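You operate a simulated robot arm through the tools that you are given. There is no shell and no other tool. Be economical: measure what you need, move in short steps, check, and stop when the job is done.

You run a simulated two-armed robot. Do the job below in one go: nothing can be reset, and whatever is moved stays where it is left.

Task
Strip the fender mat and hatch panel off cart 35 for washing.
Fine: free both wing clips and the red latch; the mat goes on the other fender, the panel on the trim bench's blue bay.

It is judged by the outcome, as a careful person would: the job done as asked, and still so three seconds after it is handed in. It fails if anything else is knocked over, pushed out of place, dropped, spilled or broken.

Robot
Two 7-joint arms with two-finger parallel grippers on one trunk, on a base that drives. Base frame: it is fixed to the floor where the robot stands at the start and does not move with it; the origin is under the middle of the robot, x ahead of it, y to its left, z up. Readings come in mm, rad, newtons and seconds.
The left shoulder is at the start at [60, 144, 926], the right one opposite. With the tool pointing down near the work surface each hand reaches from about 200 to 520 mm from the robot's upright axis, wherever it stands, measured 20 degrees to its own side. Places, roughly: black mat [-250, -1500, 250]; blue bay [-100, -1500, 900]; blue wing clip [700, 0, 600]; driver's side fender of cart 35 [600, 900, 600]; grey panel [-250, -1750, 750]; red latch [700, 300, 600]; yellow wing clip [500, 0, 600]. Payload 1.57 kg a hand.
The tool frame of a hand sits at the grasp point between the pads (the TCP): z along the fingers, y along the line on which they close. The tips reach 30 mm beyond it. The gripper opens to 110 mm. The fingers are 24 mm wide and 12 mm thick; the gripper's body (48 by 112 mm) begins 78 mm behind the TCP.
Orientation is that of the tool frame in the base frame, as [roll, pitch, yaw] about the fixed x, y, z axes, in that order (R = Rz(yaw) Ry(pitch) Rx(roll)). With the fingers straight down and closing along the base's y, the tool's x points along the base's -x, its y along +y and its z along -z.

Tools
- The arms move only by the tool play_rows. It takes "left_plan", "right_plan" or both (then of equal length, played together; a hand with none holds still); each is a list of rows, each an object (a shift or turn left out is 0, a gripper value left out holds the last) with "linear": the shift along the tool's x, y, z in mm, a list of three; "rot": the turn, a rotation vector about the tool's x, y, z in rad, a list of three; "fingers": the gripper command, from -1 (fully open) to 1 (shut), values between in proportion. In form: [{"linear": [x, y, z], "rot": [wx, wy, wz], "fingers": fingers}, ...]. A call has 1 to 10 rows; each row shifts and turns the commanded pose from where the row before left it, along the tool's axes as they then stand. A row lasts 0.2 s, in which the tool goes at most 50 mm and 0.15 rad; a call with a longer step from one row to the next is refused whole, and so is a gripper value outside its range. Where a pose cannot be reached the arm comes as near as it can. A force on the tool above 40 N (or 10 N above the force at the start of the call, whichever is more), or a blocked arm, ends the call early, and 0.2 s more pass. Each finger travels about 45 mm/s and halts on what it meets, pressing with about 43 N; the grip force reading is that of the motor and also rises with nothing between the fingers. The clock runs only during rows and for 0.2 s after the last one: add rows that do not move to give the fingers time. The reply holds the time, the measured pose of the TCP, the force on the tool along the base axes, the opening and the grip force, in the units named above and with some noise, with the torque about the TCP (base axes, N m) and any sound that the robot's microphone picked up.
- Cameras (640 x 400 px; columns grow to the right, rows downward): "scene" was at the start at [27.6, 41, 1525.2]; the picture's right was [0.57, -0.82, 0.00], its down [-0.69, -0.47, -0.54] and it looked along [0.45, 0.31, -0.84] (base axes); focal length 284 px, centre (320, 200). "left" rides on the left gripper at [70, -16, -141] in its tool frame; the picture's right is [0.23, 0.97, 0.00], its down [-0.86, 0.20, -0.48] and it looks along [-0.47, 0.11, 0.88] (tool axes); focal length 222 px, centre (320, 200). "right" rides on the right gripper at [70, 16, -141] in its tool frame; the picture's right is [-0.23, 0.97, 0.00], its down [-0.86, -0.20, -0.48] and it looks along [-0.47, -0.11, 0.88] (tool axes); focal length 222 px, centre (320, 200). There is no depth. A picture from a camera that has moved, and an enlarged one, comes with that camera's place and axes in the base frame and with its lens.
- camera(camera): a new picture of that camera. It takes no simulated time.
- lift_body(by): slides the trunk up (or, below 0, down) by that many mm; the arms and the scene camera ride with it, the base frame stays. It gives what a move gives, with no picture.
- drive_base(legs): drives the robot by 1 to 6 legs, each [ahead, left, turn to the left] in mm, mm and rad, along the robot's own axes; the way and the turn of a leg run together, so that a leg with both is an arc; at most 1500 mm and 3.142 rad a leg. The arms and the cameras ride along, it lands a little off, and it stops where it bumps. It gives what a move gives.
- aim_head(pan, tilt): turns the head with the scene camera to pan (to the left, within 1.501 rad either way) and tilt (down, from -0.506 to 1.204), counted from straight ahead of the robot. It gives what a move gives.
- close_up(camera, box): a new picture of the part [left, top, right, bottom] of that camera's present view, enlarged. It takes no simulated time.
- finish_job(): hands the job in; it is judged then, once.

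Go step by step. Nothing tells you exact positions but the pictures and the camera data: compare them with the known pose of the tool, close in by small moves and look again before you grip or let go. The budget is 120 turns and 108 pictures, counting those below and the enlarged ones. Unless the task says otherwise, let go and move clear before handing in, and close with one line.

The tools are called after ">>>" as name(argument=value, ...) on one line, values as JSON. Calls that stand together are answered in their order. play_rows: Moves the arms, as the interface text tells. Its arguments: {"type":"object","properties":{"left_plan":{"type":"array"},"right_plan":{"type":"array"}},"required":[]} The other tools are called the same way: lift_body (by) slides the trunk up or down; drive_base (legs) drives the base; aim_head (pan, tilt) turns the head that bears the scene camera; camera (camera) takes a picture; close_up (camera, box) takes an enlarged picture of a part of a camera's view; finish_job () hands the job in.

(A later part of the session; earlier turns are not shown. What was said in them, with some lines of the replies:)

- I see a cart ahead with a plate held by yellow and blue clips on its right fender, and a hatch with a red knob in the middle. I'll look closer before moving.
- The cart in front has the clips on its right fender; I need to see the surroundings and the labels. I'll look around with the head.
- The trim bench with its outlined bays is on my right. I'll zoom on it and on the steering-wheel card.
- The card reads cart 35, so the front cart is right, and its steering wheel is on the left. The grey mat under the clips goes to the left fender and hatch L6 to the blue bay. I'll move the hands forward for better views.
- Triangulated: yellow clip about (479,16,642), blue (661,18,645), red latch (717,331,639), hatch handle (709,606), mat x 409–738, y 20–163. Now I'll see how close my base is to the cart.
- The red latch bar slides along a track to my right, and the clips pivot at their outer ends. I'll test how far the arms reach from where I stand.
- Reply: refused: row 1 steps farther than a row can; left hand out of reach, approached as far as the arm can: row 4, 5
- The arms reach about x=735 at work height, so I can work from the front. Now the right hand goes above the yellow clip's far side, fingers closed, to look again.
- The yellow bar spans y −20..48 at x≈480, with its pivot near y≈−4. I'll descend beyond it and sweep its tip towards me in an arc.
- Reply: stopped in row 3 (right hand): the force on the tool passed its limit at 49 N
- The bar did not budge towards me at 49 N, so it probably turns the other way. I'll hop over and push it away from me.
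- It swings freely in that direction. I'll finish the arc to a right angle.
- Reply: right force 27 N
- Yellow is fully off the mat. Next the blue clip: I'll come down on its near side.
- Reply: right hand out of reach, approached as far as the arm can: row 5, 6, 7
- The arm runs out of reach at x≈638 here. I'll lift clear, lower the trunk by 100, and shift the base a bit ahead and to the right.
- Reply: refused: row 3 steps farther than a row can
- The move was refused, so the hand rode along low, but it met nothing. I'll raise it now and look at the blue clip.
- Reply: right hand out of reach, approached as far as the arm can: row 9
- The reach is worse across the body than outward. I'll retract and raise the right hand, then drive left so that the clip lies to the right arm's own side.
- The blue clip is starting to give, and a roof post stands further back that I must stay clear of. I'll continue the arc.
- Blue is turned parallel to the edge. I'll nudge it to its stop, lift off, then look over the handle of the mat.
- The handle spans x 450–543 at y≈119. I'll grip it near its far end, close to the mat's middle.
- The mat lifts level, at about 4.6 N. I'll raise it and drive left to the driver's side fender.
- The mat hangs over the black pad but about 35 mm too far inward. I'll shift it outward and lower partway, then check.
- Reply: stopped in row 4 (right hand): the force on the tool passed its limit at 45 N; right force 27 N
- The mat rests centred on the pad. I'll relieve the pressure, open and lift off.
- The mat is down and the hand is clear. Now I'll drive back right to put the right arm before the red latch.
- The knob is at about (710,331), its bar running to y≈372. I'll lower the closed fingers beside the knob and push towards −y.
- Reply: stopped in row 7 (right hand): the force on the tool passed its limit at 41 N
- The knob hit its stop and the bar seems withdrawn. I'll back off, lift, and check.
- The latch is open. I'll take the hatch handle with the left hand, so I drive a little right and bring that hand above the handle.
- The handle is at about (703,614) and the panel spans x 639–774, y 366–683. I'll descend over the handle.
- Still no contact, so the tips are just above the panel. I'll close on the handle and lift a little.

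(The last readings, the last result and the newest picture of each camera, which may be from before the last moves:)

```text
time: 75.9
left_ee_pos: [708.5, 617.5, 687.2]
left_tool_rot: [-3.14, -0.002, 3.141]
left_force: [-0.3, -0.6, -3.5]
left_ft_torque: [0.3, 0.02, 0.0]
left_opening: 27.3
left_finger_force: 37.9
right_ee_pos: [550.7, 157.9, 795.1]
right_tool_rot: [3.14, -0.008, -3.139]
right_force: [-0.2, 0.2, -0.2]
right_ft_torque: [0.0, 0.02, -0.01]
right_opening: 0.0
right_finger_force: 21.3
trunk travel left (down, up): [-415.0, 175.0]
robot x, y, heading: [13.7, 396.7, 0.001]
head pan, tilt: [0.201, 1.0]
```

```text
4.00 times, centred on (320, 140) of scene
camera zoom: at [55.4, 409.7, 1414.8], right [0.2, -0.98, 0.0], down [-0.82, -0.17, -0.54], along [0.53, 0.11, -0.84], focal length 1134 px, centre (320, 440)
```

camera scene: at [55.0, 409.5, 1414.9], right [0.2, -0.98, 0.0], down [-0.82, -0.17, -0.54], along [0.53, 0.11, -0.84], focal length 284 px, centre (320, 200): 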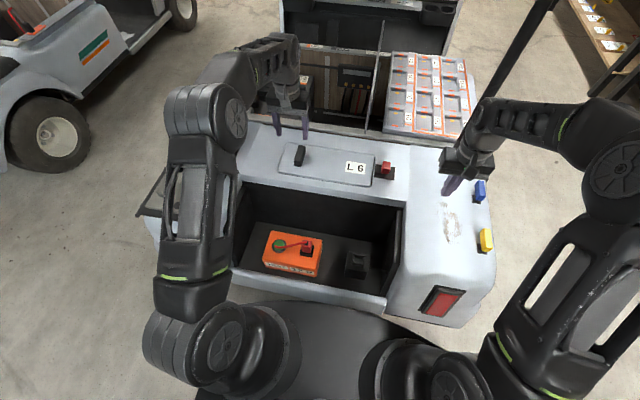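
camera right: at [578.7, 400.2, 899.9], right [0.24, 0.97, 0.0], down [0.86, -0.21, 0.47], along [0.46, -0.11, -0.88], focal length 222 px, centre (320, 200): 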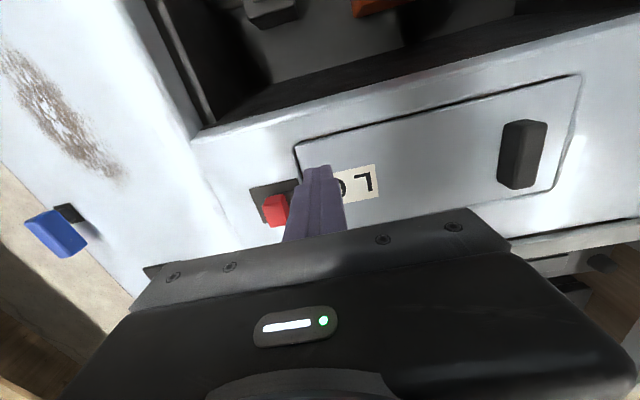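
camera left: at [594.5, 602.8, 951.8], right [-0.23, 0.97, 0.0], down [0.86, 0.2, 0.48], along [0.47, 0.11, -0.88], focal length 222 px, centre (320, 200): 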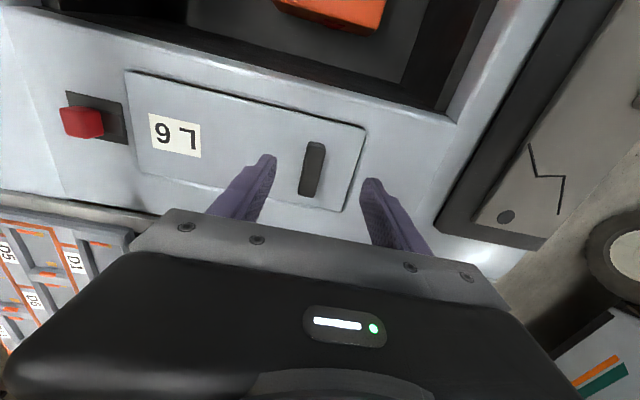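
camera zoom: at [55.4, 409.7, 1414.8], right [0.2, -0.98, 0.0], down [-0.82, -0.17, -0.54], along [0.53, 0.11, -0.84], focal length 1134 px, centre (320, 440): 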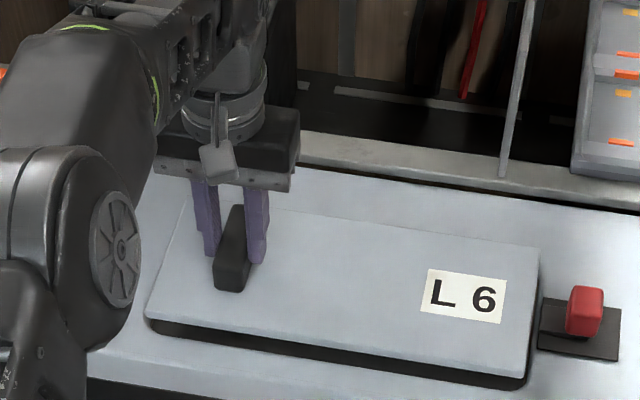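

The panel hangs level at 3.5 N. I'll raise it, draw it in, and look at both hands before driving.

>>> play_rows(left_plan=[{"linear": [0, 0, -25]}, {"linear": [0, 0, -30]}, {"linear": [0, 0, -30]}, {"linear": [20, 0, -30]}, {"linear": [30, 0, -10]}, {"linear": [30, 0, 0]}, {"linear": [30, 0, 0]}, {"linear": [30, 0, 0]}, {"linear": [30, 0, 0]}, {}])

>>> lift_body(by=165)

>>> camera(camera="scene")

```text
time: 78.1
left_ee_pos: [537.0, 620.0, 811.8]
left_tool_rot: [3.14, 0.001, -3.141]
left_force: [0.8, 0.0, -4.3]
left_ft_torque: [0.29, 0.03, 0.05]
left_opening: 27.6
left_finger_force: 38.4
right_ee_pos: [550.1, 157.3, 794.2]
right_tool_rot: [3.141, -0.006, -3.14]
right_force: [-1.2, 0.0, 0.2]
right_ft_torque: [0.01, -0.02, 0.02]
right_opening: 0.4
right_finger_force: 21.5
trunk travel left (down, up): [-415.0, 175.0]
robot x, y, heading: [17.7, 395.9, 0.001]
head pan, tilt: [0.201, 1.0]
```

```text
time: 80.0
left_ee_pos: [538.6, 620.2, 975.4]
left_tool_rot: [-3.141, -0.001, 3.142]
left_force: [-0.1, 0.1, -3.3]
left_ft_torque: [0.3, 0.03, -0.03]
left_opening: 27.8
left_finger_force: 37.9
right_ee_pos: [550.5, 158.1, 959.3]
right_tool_rot: [3.14, -0.006, -3.14]
right_force: [-0.5, -0.6, 0.1]
right_ft_torque: [-0.01, 0.02, -0.01]
right_opening: 0.0
right_finger_force: 21.9
trunk travel left (down, up): [-580.0, 10.0]
robot x, y, heading: [18.4, 393.0, -0.001]
head pan, tilt: [0.201, 1.0]
```

```text
42 pictures are left
camera scene: at [55.5, 409.7, 1579.8], right [0.2, -0.98, 0.0], down [-0.82, -0.17, -0.54], along [0.53, 0.11, -0.84], focal length 284 px, centre (320, 200)
```

scene: 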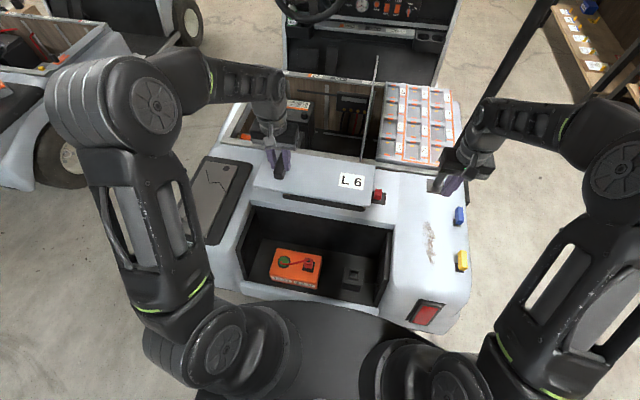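

>>> play_rows(right_plan=[{"linear": [35, 0, 0]}, {"linear": [35, 0, 0]}, {"linear": [35, 0, 0]}, {"linear": [35, 0, 0]}, {}], left_plan=[{"linear": [30, 0, 0]}, {"linear": [30, 0, 0]}, {"linear": [20, 0, 0]}, {}, {}])

>>> drive_base(legs=[[-250, 0, 0], [0, 0, -1.571]])

>>> aim_head(pan=0.0, tilt=0.6)

>>> camera(camera="scene")

```text
time: 81.2
left_ee_pos: [457.1, 620.4, 976.7]
left_tool_rot: [-3.14, -0.001, 3.14]
left_force: [-0.2, -0.2, -3.1]
left_ft_torque: [0.29, 0.01, -0.01]
left_opening: 27.5
left_finger_force: 38.0
right_ee_pos: [412.1, 158.3, 960.5]
right_tool_rot: [-3.142, -0.005, -3.14]
right_force: [0.5, 0.4, -0.6]
right_ft_torque: [0.03, 0.01, -0.02]
right_opening: 0.1
right_finger_force: 21.7
trunk travel left (down, up): [-580.0, 10.0]
robot x, y, heading: [16.8, 394.0, -0.001]
head pan, tilt: [0.201, 1.0]
```

```text
time: 86.9
left_ee_pos: [-25.9, -55.0, 976.4]
left_tool_rot: [3.141, 0.0, 1.529]
left_force: [0.1, 1.1, -3.9]
left_ft_torque: [-0.04, -0.3, -0.01]
left_opening: 27.5
left_finger_force: 38.3
right_ee_pos: [-487.2, 10.9, 961.8]
right_tool_rot: [3.139, -0.006, 1.53]
right_force: [0.1, 0.1, 0.5]
right_ft_torque: [0.02, -0.01, 0.0]
right_opening: 0.1
right_finger_force: 21.3
trunk travel left (down, up): [-580.0, 10.0]
robot x, y, heading: [-229.8, 396.2, -1.613]
head pan, tilt: [0.201, 1.0]
```

```text
time: 87.8
left_ee_pos: [-26.6, -55.4, 976.7]
left_tool_rot: [3.141, 0.001, 1.53]
left_force: [0.0, -0.1, -3.0]
left_ft_torque: [0.01, -0.31, -0.02]
left_opening: 27.8
left_finger_force: 37.9
right_ee_pos: [-487.0, 10.4, 961.7]
right_tool_rot: [3.14, -0.004, 1.531]
right_force: [0.0, 0.4, 0.1]
right_ft_torque: [-0.01, 0.0, -0.04]
right_opening: 0.2
right_finger_force: 21.3
trunk travel left (down, up): [-580.0, 10.0]
robot x, y, heading: [-233.6, 392.9, -1.614]
head pan, tilt: [0.0, 0.6]
```

```text
41 pictures are left
camera scene: at [-236.3, 338.0, 1611.8], right [-1.0, 0.04, 0.0], down [0.02, 0.57, -0.82], along [-0.03, -0.82, -0.57], focal length 284 px, centre (320, 200)
```

scene: 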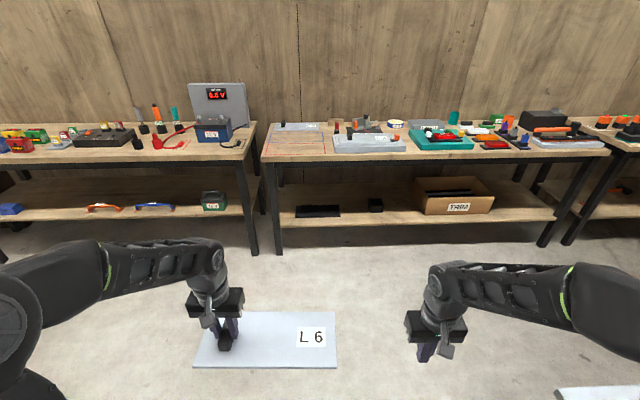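

>>> drive_base(legs=[[0, 0, 0.043], [950, -33, 0]])

>>> camera(camera="scene")

>>> close_up(camera="scene", box=[210, 100, 450, 250])

```text
time: 93.2
left_ee_pos: [-43.7, -997.7, 976.1]
left_tool_rot: [3.141, -0.001, 1.566]
left_force: [0.0, 0.1, -4.2]
left_ft_torque: [0.06, -0.29, 0.0]
left_opening: 27.7
left_finger_force: 37.8
right_ee_pos: [-507.8, -948.2, 960.6]
right_tool_rot: [3.141, -0.008, 1.567]
right_force: [0.7, -0.2, -0.7]
right_ft_torque: [0.02, 0.01, 0.0]
right_opening: 0.0
right_finger_force: 21.4
trunk travel left (down, up): [-580.0, 10.0]
robot x, y, heading: [-269.7, -554.0, -1.578]
head pan, tilt: [0.0, 0.6]
```

```text
40 pictures are left
camera scene: at [-268.3, -613.4, 1611.8], right [-1.0, 0.0, 0.0], down [0.0, 0.57, -0.82], along [0.0, -0.82, -0.57], focal length 284 px, centre (320, 200)
```

scene: 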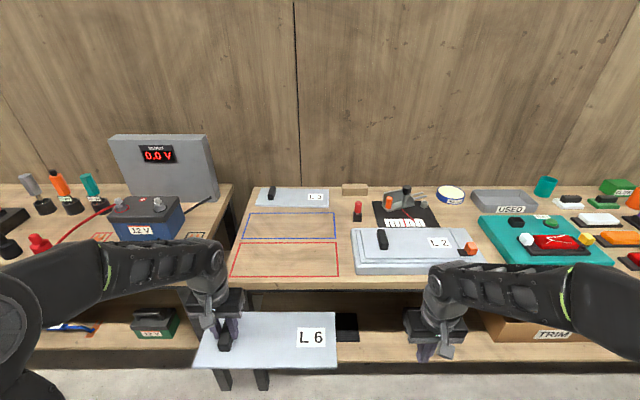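

```text
2.67 times, centred on (330, 175) of scene
camera zoom: at [-268.3, -613.4, 1611.8], right [-1.0, 0.0, 0.0], down [0.0, 0.57, -0.82], along [0.0, -0.82, -0.57], focal length 756 px, centre (293, 267)
```

zoom: 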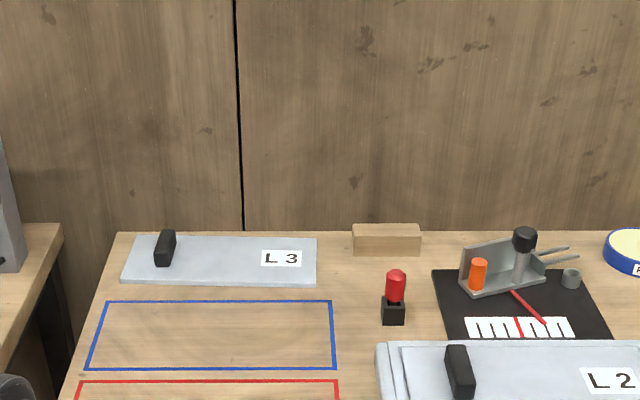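

The bay lies at z≈880, x −330..27, y −1570..−1411. I'll pull the right hand back and up so it clears the things on the bench, then drive 300 closer.

>>> play_rows(right_plan=[{"linear": [30, 0, -30]}, {"linear": [30, 0, -30]}, {"linear": [30, 0, -30]}, {"linear": [30, 0, -30]}, {}])

>>> drive_base(legs=[[280, 0, 0.005]])

>>> aim_head(pan=0.1, tilt=0.8)

>>> camera(camera="scene")

```text
time: 94.3
left_ee_pos: [-43.8, -998.6, 975.9]
left_tool_rot: [3.141, -0.002, 1.565]
left_force: [-0.6, -0.6, -3.1]
left_ft_torque: [0.02, -0.25, -0.01]
left_opening: 27.6
left_finger_force: 38.4
right_ee_pos: [-505.5, -829.9, 1081.3]
right_tool_rot: [3.141, -0.006, 1.57]
right_force: [-0.4, 0.7, 0.0]
right_ft_torque: [0.01, 0.01, -0.01]
right_opening: 0.2
right_finger_force: 21.0
trunk travel left (down, up): [-580.0, 10.0]
robot x, y, heading: [-267.0, -557.4, -1.575]
head pan, tilt: [0.0, 0.6]
```

```text
time: 96.3
left_ee_pos: [-39.2, -1282.1, 975.7]
left_tool_rot: [3.141, -0.003, 1.577]
left_force: [0.0, 0.1, -3.5]
left_ft_torque: [0.04, -0.3, 0.01]
left_opening: 27.8
left_finger_force: 38.2
right_ee_pos: [-501.9, -1118.2, 1081.4]
right_tool_rot: [3.139, -0.006, 1.577]
right_force: [-1.0, -0.3, -0.2]
right_ft_torque: [0.01, 0.03, 0.0]
right_opening: 0.0
right_finger_force: 22.1
trunk travel left (down, up): [-580.0, 10.0]
robot x, y, heading: [-269.9, -840.8, -1.56]
head pan, tilt: [0.0, 0.6]
```

```text
time: 97.1
left_ee_pos: [-39.3, -1280.1, 976.5]
left_tool_rot: [-3.141, -0.003, 1.576]
left_force: [0.3, 0.0, -3.0]
left_ft_torque: [0.06, -0.28, -0.02]
left_opening: 27.7
left_finger_force: 38.1
right_ee_pos: [-502.0, -1116.6, 1081.7]
right_tool_rot: [3.14, -0.005, 1.579]
right_force: [0.9, -0.1, -0.3]
right_ft_torque: [0.02, 0.01, -0.02]
right_opening: 0.0
right_finger_force: 21.6
trunk travel left (down, up): [-580.0, 10.0]
robot x, y, heading: [-269.8, -840.4, -1.559]
head pan, tilt: [0.099, 0.799]
```

```text
38 pictures are left
camera scene: at [-259.4, -889.3, 1595.1], right [-0.99, -0.11, 0.0], down [-0.08, 0.71, -0.7], along [0.07, -0.69, -0.72], focal length 284 px, centre (320, 200)
```

scene: 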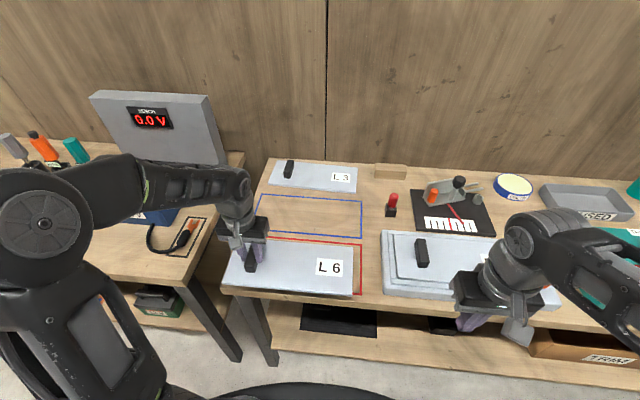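

I'll extend the left arm toward the bay in two stages, watching the elbow near the battery charger.

>>> play_rows(left_plan=[{"linear": [-25, -4, 0]}, {"linear": [-25, -4, 0]}, {"linear": [-25, -4, 0]}, {"linear": [-25, -4, 0]}, {}])

>>> camera(camera="scene")

```text
time: 98.3
left_ee_pos: [-54.2, -1382.4, 977.3]
left_tool_rot: [-3.141, 0.001, 1.578]
left_force: [-0.7, -0.5, -2.6]
left_ft_torque: [-0.03, -0.29, -0.01]
left_opening: 27.6
left_finger_force: 37.7
right_ee_pos: [-503.0, -1117.0, 1082.0]
right_tool_rot: [3.14, -0.004, 1.577]
right_force: [-0.6, -1.0, -1.2]
right_ft_torque: [0.0, 0.02, -0.02]
right_opening: 0.1
right_finger_force: 20.8
trunk travel left (down, up): [-580.0, 10.0]
robot x, y, heading: [-270.9, -839.0, -1.562]
head pan, tilt: [0.099, 0.799]
```

```text
37 pictures are left
camera scene: at [-259.4, -889.0, 1595.0], right [-0.99, -0.11, 0.0], down [-0.08, 0.71, -0.7], along [0.07, -0.69, -0.72], focal length 284 px, centre (320, 200)
```

scene: 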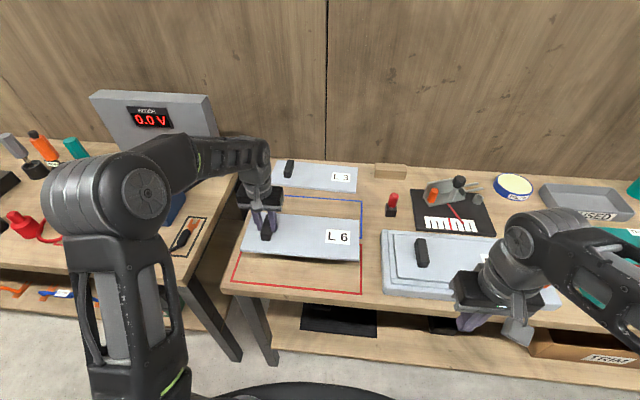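

>>> play_rows(left_plan=[{"linear": [-28, -1, 0]}, {"linear": [-28, -1, 0]}, {"linear": [-28, -1, 0]}, {"linear": [-26, -2, 0]}, {}])

>>> close_up(camera="scene", box=[210, 140, 410, 265])

>>> camera(camera="left")

```text
time: 99.5
left_ee_pos: [-58.0, -1493.3, 977.5]
left_tool_rot: [3.141, -0.003, 1.576]
left_force: [0.2, 0.2, -3.3]
left_ft_torque: [-0.01, -0.29, -0.01]
left_opening: 27.7
left_finger_force: 38.3
right_ee_pos: [-503.2, -1116.8, 1080.9]
right_tool_rot: [3.139, -0.006, 1.58]
right_force: [0.4, -0.5, -0.3]
right_ft_torque: [-0.02, 0.0, 0.01]
right_opening: 0.0
right_finger_force: 21.5
trunk travel left (down, up): [-580.0, 10.0]
robot x, y, heading: [-263.8, -834.5, -1.562]
head pan, tilt: [0.099, 0.799]
```

```text
3.20 times, centred on (310, 202) of scene
camera zoom: at [-259.3, -889.0, 1595.0], right [-0.99, -0.11, 0.0], down [-0.08, 0.71, -0.7], along [0.07, -0.69, -0.72], focal length 908 px, centre (352, 192)
```

zoom: 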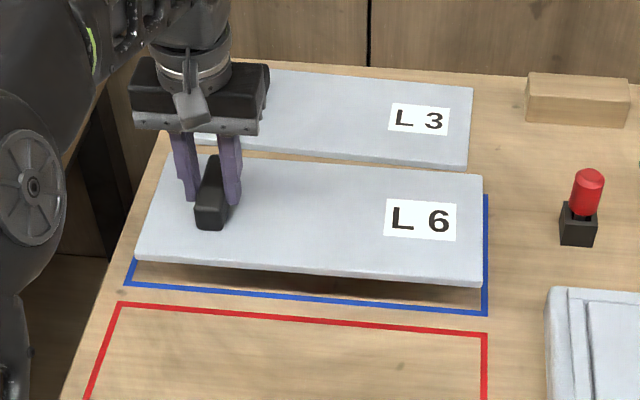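

```text
35 pictures are left
camera left: at [-75.3, -1422.6, 1117.6], right [0.97, 0.23, 0.0], down [0.21, -0.85, 0.48], along [0.11, -0.46, -0.88], focal length 222 px, centre (320, 200)
```

left: 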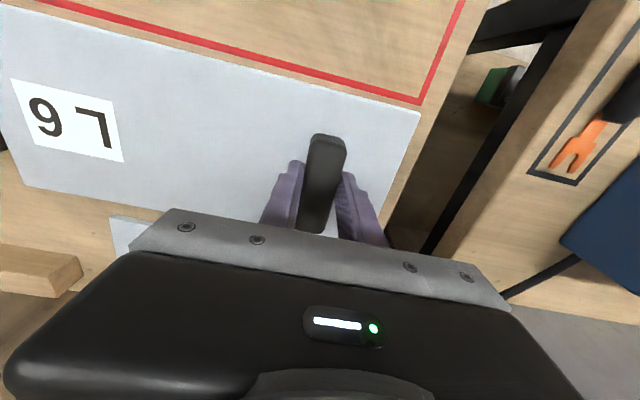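

>>> play_rows(left_plan=[{"linear": [0, 0, 15]}, {"linear": [0, 0, 15]}, {"linear": [0, 0, 8]}, {}])

>>> close_up(camera="scene", box=[210, 140, 410, 265])

```text
time: 100.5
left_ee_pos: [-57.0, -1494.1, 939.3]
left_tool_rot: [-3.141, -0.002, 1.577]
left_force: [-0.6, -0.1, -2.8]
left_ft_torque: [0.03, -0.29, -0.03]
left_opening: 27.6
left_finger_force: 38.0
right_ee_pos: [-502.9, -1117.3, 1081.2]
right_tool_rot: [3.14, -0.005, 1.58]
right_force: [-0.4, -0.4, 0.1]
right_ft_torque: [0.02, -0.01, 0.0]
right_opening: 0.1
right_finger_force: 21.8
trunk travel left (down, up): [-580.0, 10.0]
robot x, y, heading: [-267.5, -837.6, -1.562]
head pan, tilt: [0.099, 0.799]
```

```text
3.20 times, centred on (310, 202) of scene
camera zoom: at [-259.4, -889.6, 1595.0], right [-0.99, -0.11, 0.0], down [-0.08, 0.71, -0.7], along [0.07, -0.69, -0.72], focal length 908 px, centre (352, 192)
```

zoom: 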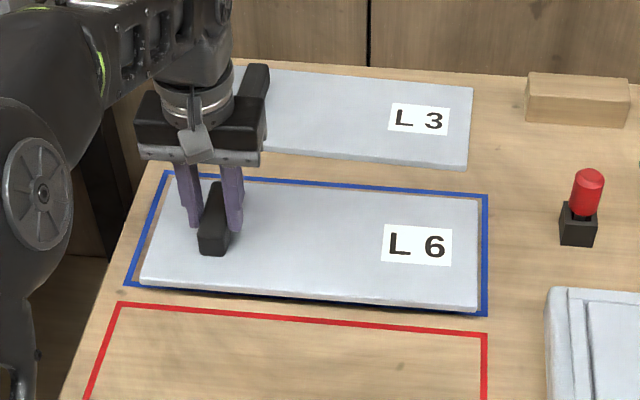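

Nearly down; it needs about 8 mm further back to sit inside the blue lines. I'll shift and lower until it touches.

>>> play_rows(left_plan=[{"linear": [-9, 0, 0]}, {"linear": [0, 0, 5]}, {"linear": [0, 0, 4]}, {}])

>>> close_up(camera="scene", box=[210, 140, 410, 265])

```text
time: 101.5
left_ee_pos: [-57.9, -1500.5, 929.8]
left_tool_rot: [-3.141, -0.001, 1.577]
left_force: [0.1, -0.1, -3.0]
left_ft_torque: [0.03, -0.28, 0.0]
left_opening: 27.6
left_finger_force: 38.1
right_ee_pos: [-502.6, -1117.5, 1080.6]
right_tool_rot: [-3.141, -0.004, 1.579]
right_force: [0.7, 0.2, 1.1]
right_ft_torque: [-0.02, 0.04, -0.02]
right_opening: 0.0
right_finger_force: 20.8
trunk travel left (down, up): [-580.0, 10.0]
robot x, y, heading: [-264.5, -844.2, -1.565]
head pan, tilt: [0.099, 0.799]
```

```text
3.20 times, centred on (310, 202) of scene
camera zoom: at [-259.4, -889.5, 1595.0], right [-0.99, -0.11, 0.0], down [-0.08, 0.71, -0.7], along [0.07, -0.69, -0.72], focal length 908 px, centre (352, 192)
```

zoom: 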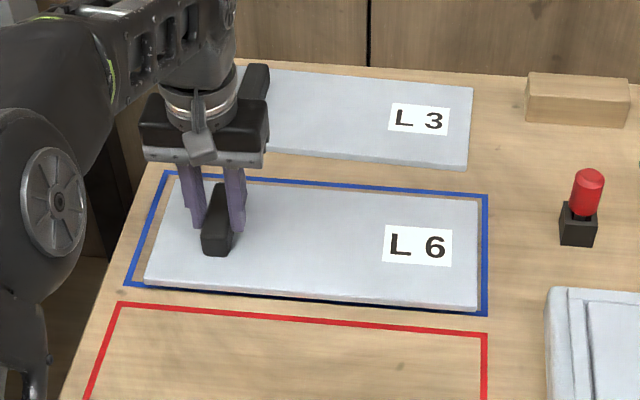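

>>> play_rows(left_plan=[{"linear": [-4, 2, 0]}, {"linear": [0, 0, 2]}, {"linear": [0, 0, 2]}, {"linear": [0, 0, 2]}, {}])

>>> close_up(camera="scene", box=[210, 140, 410, 265])

```text
time: 102.7
left_ee_pos: [-55.2, -1502.8, 923.2]
left_tool_rot: [3.14, -0.002, 1.577]
left_force: [-0.3, -1.2, -3.0]
left_ft_torque: [0.03, -0.31, 0.01]
left_opening: 27.3
left_finger_force: 38.6
right_ee_pos: [-503.1, -1117.2, 1081.1]
right_tool_rot: [3.141, -0.006, 1.579]
right_force: [-0.1, 0.1, -0.9]
right_ft_torque: [0.01, 0.0, 0.02]
right_opening: 0.2
right_finger_force: 21.8
trunk travel left (down, up): [-580.0, 10.0]
robot x, y, heading: [-263.1, -837.4, -1.566]
head pan, tilt: [0.099, 0.799]
```

```text
3.20 times, centred on (310, 202) of scene
camera zoom: at [-259.4, -889.6, 1595.0], right [-0.99, -0.11, 0.0], down [-0.08, 0.71, -0.7], along [0.07, -0.69, -0.72], focal length 908 px, centre (352, 192)
```

zoom: 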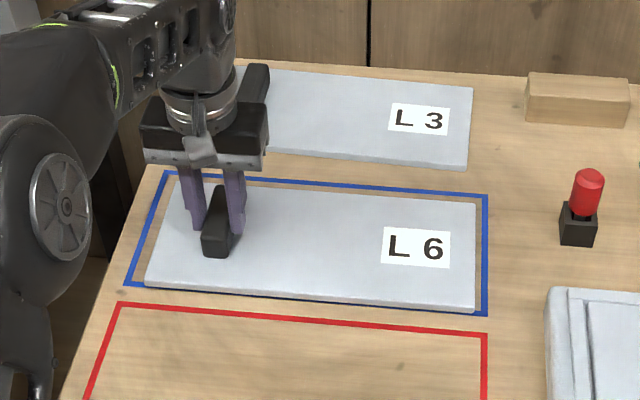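

>>> play_rows(left_plan=[{"linear": [-6, 3, 0]}, {"linear": [0, 0, 2]}, {"linear": [0, 0, 2]}, {}])

>>> close_up(camera="scene", box=[250, 180, 370, 255])

```text
time: 103.7
left_ee_pos: [-53.7, -1508.7, 918.7]
left_tool_rot: [3.141, -0.002, 1.578]
left_force: [-0.1, -0.2, -3.0]
left_ft_torque: [0.01, -0.3, -0.01]
left_opening: 27.8
left_finger_force: 38.1
right_ee_pos: [-501.8, -1118.6, 1080.6]
right_tool_rot: [3.14, -0.005, 1.58]
right_force: [0.3, 0.5, -0.5]
right_ft_torque: [-0.04, 0.04, -0.01]
right_opening: 0.0
right_finger_force: 21.3
trunk travel left (down, up): [-580.0, 10.0]
robot x, y, heading: [-267.1, -841.4, -1.563]
head pan, tilt: [0.099, 0.799]
```

```text
5.33 times, centred on (310, 218) of scene
camera zoom: at [-259.4, -889.6, 1595.0], right [-0.99, -0.11, 0.0], down [-0.08, 0.71, -0.7], along [0.07, -0.69, -0.72], focal length 1512 px, centre (373, 107)
```

zoom: 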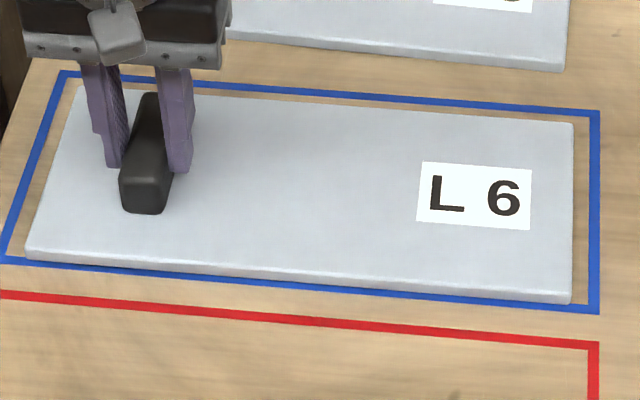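

>>> play_rows(left_plan=[{"linear": [-4, 0, 0]}, {"linear": [0, 0, 2]}, {"linear": [0, 0, 2]}, {"linear": [0, 0, 2]}, {}])

>>> close_up(camera="scene", box=[250, 180, 370, 255])

```text
time: 104.9
left_ee_pos: [-53.0, -1513.1, 916.3]
left_tool_rot: [3.141, 0.006, 1.576]
left_force: [2.2, -2.3, 21.0]
left_ft_torque: [0.92, -0.04, -0.05]
left_opening: 27.7
left_finger_force: 38.3
right_ee_pos: [-503.9, -1115.8, 1081.7]
right_tool_rot: [3.14, -0.007, 1.579]
right_force: [-0.1, -0.4, -0.4]
right_ft_torque: [0.02, 0.05, -0.03]
right_opening: 0.0
right_finger_force: 21.6
trunk travel left (down, up): [-580.0, 10.0]
robot x, y, heading: [-269.6, -841.3, -1.565]
head pan, tilt: [0.099, 0.799]
```

```text
5.33 times, centred on (310, 218) of scene
camera zoom: at [-259.8, -887.3, 1595.4], right [-0.99, -0.11, 0.0], down [-0.08, 0.71, -0.7], along [0.07, -0.69, -0.72], focal length 1512 px, centre (373, 107)
```

zoom: 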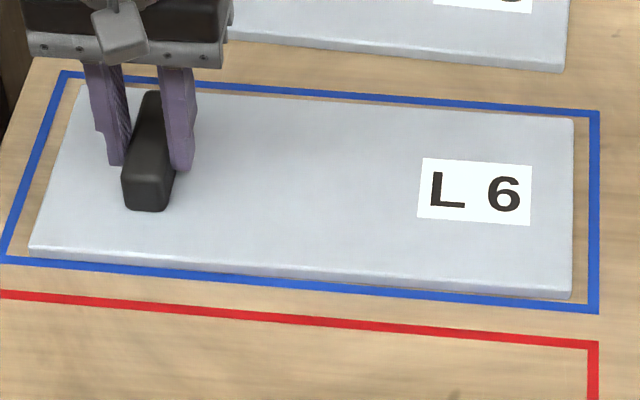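

The panel is in contact and inside the blue lines. I'll relieve the pressure, release and rise straight up.

>>> play_rows(left_plan=[{"linear": [0, 0, -1]}, {"fingers": -0.2}, {}, {}, {}, {"linear": [0, 0, -20]}, {"linear": [0, 0, -40]}, {"linear": [10, 0, -40]}, {"linear": [40, 0, 0]}, {}])

>>> close_up(camera="scene", box=[210, 140, 410, 265])

```text
time: 107.1
left_ee_pos: [-49.9, -1465.0, 1014.1]
left_tool_rot: [-3.141, -0.002, 1.577]
left_force: [0.9, -0.1, -0.4]
left_ft_torque: [0.03, 0.01, 0.02]
left_opening: 66.0
left_finger_force: 0.1
right_ee_pos: [-503.1, -1117.1, 1080.8]
right_tool_rot: [3.14, -0.008, 1.579]
right_force: [0.0, -0.5, -0.3]
right_ft_torque: [0.0, 0.02, 0.0]
right_opening: 0.0
right_finger_force: 21.2
trunk travel left (down, up): [-580.0, 10.0]
robot x, y, heading: [-267.6, -838.6, -1.565]
head pan, tilt: [0.099, 0.799]
```

```text
3.20 times, centred on (310, 202) of scene
camera zoom: at [-259.6, -890.4, 1594.9], right [-0.99, -0.11, 0.0], down [-0.08, 0.71, -0.7], along [0.07, -0.69, -0.72], focal length 908 px, centre (352, 192)
```

zoom: 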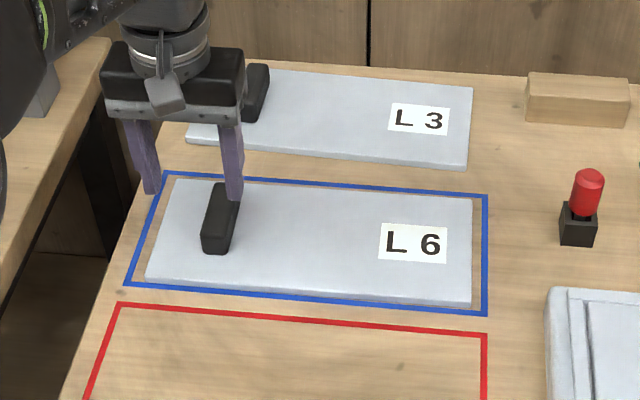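

The panel sits inside the blue bay. I'll draw the arm back, back away, and take a last look at the cart.

>>> play_rows(left_plan=[{"linear": [40, 0, -10]}, {"linear": [40, 0, -10]}, {"linear": [40, 0, 0]}, {"linear": [40, 0, 0]}, {"linear": [40, 0, 0]}, {}])

>>> drive_base(legs=[[-800, 0, 0]])

>>> aim_head(pan=1.5, tilt=0.6)

>>> camera(camera="scene")

```text
time: 108.5
left_ee_pos: [-56.1, -1263.3, 1031.2]
left_tool_rot: [3.141, -0.003, 1.576]
left_force: [-0.1, 0.5, -0.8]
left_ft_torque: [0.01, 0.01, 0.0]
left_opening: 66.2
left_finger_force: 0.1
right_ee_pos: [-502.3, -1118.1, 1081.1]
right_tool_rot: [3.141, -0.007, 1.579]
right_force: [-0.2, 1.3, 0.3]
right_ft_torque: [0.04, 0.04, -0.02]
right_opening: 0.1
right_finger_force: 21.9
trunk travel left (down, up): [-580.0, 10.0]
robot x, y, heading: [-270.8, -840.6, -1.559]
head pan, tilt: [0.099, 0.799]
```

```text
time: 112.8
left_ee_pos: [-59.9, -452.1, 1032.6]
left_tool_rot: [3.141, 0.0, 1.589]
left_force: [0.7, 0.3, 0.3]
left_ft_torque: [-0.02, 0.01, 0.03]
left_opening: 66.3
left_finger_force: 0.1
right_ee_pos: [-508.8, -311.6, 1080.5]
right_tool_rot: [3.14, -0.006, 1.591]
right_force: [0.7, 0.7, 0.7]
right_ft_torque: [-0.03, -0.01, -0.02]
right_opening: 0.0
right_finger_force: 20.9
trunk travel left (down, up): [-580.0, 10.0]
robot x, y, heading: [-277.6, -31.2, -1.552]
head pan, tilt: [0.099, 0.799]
```

```text
time: 114.3
left_ee_pos: [-59.9, -453.1, 1032.5]
left_tool_rot: [-3.141, 0.0, 1.591]
left_force: [0.0, -0.2, 0.2]
left_ft_torque: [0.02, 0.02, 0.03]
left_opening: 66.0
left_finger_force: 0.1
right_ee_pos: [-508.5, -312.9, 1080.6]
right_tool_rot: [3.138, -0.006, 1.592]
right_force: [0.2, 0.3, -0.4]
right_ft_torque: [0.01, 0.01, 0.0]
right_opening: 0.2
right_finger_force: 22.1
trunk travel left (down, up): [-580.0, 10.0]
robot x, y, heading: [-276.3, -33.4, -1.553]
head pan, tilt: [1.499, 0.6]
```

```text
28 pictures are left
camera scene: at [-190.5, -5.9, 1611.9], right [-0.05, -1.0, 0.0], down [-0.56, 0.03, -0.83], along [0.82, -0.04, -0.57], focal length 284 px, centre (320, 200)
```

scene: 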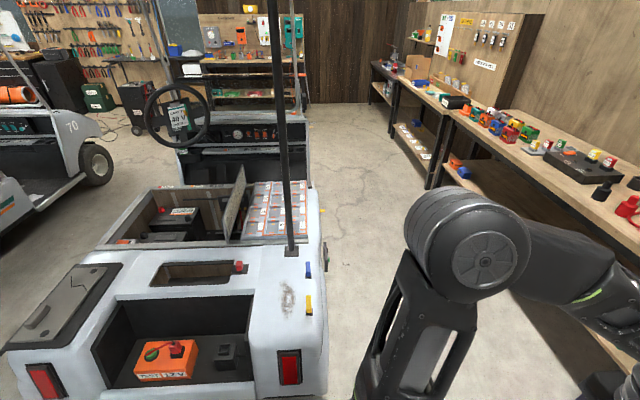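

The mat lies on the driver's fender, the hatch is open, and both clips and the latch are free. The panel is in the blue bay and the hands are clear, so I'll hand in.

>>> finish_job()

```text
The job is handed in.
```

The fender mat and hatch panel are both off cart 35. The mat lies on the driver's side fender, and panel L 6 is inside the trim bench's blue bay. Both wing clips and the red latch are free, and I saw nothing else disturbed.
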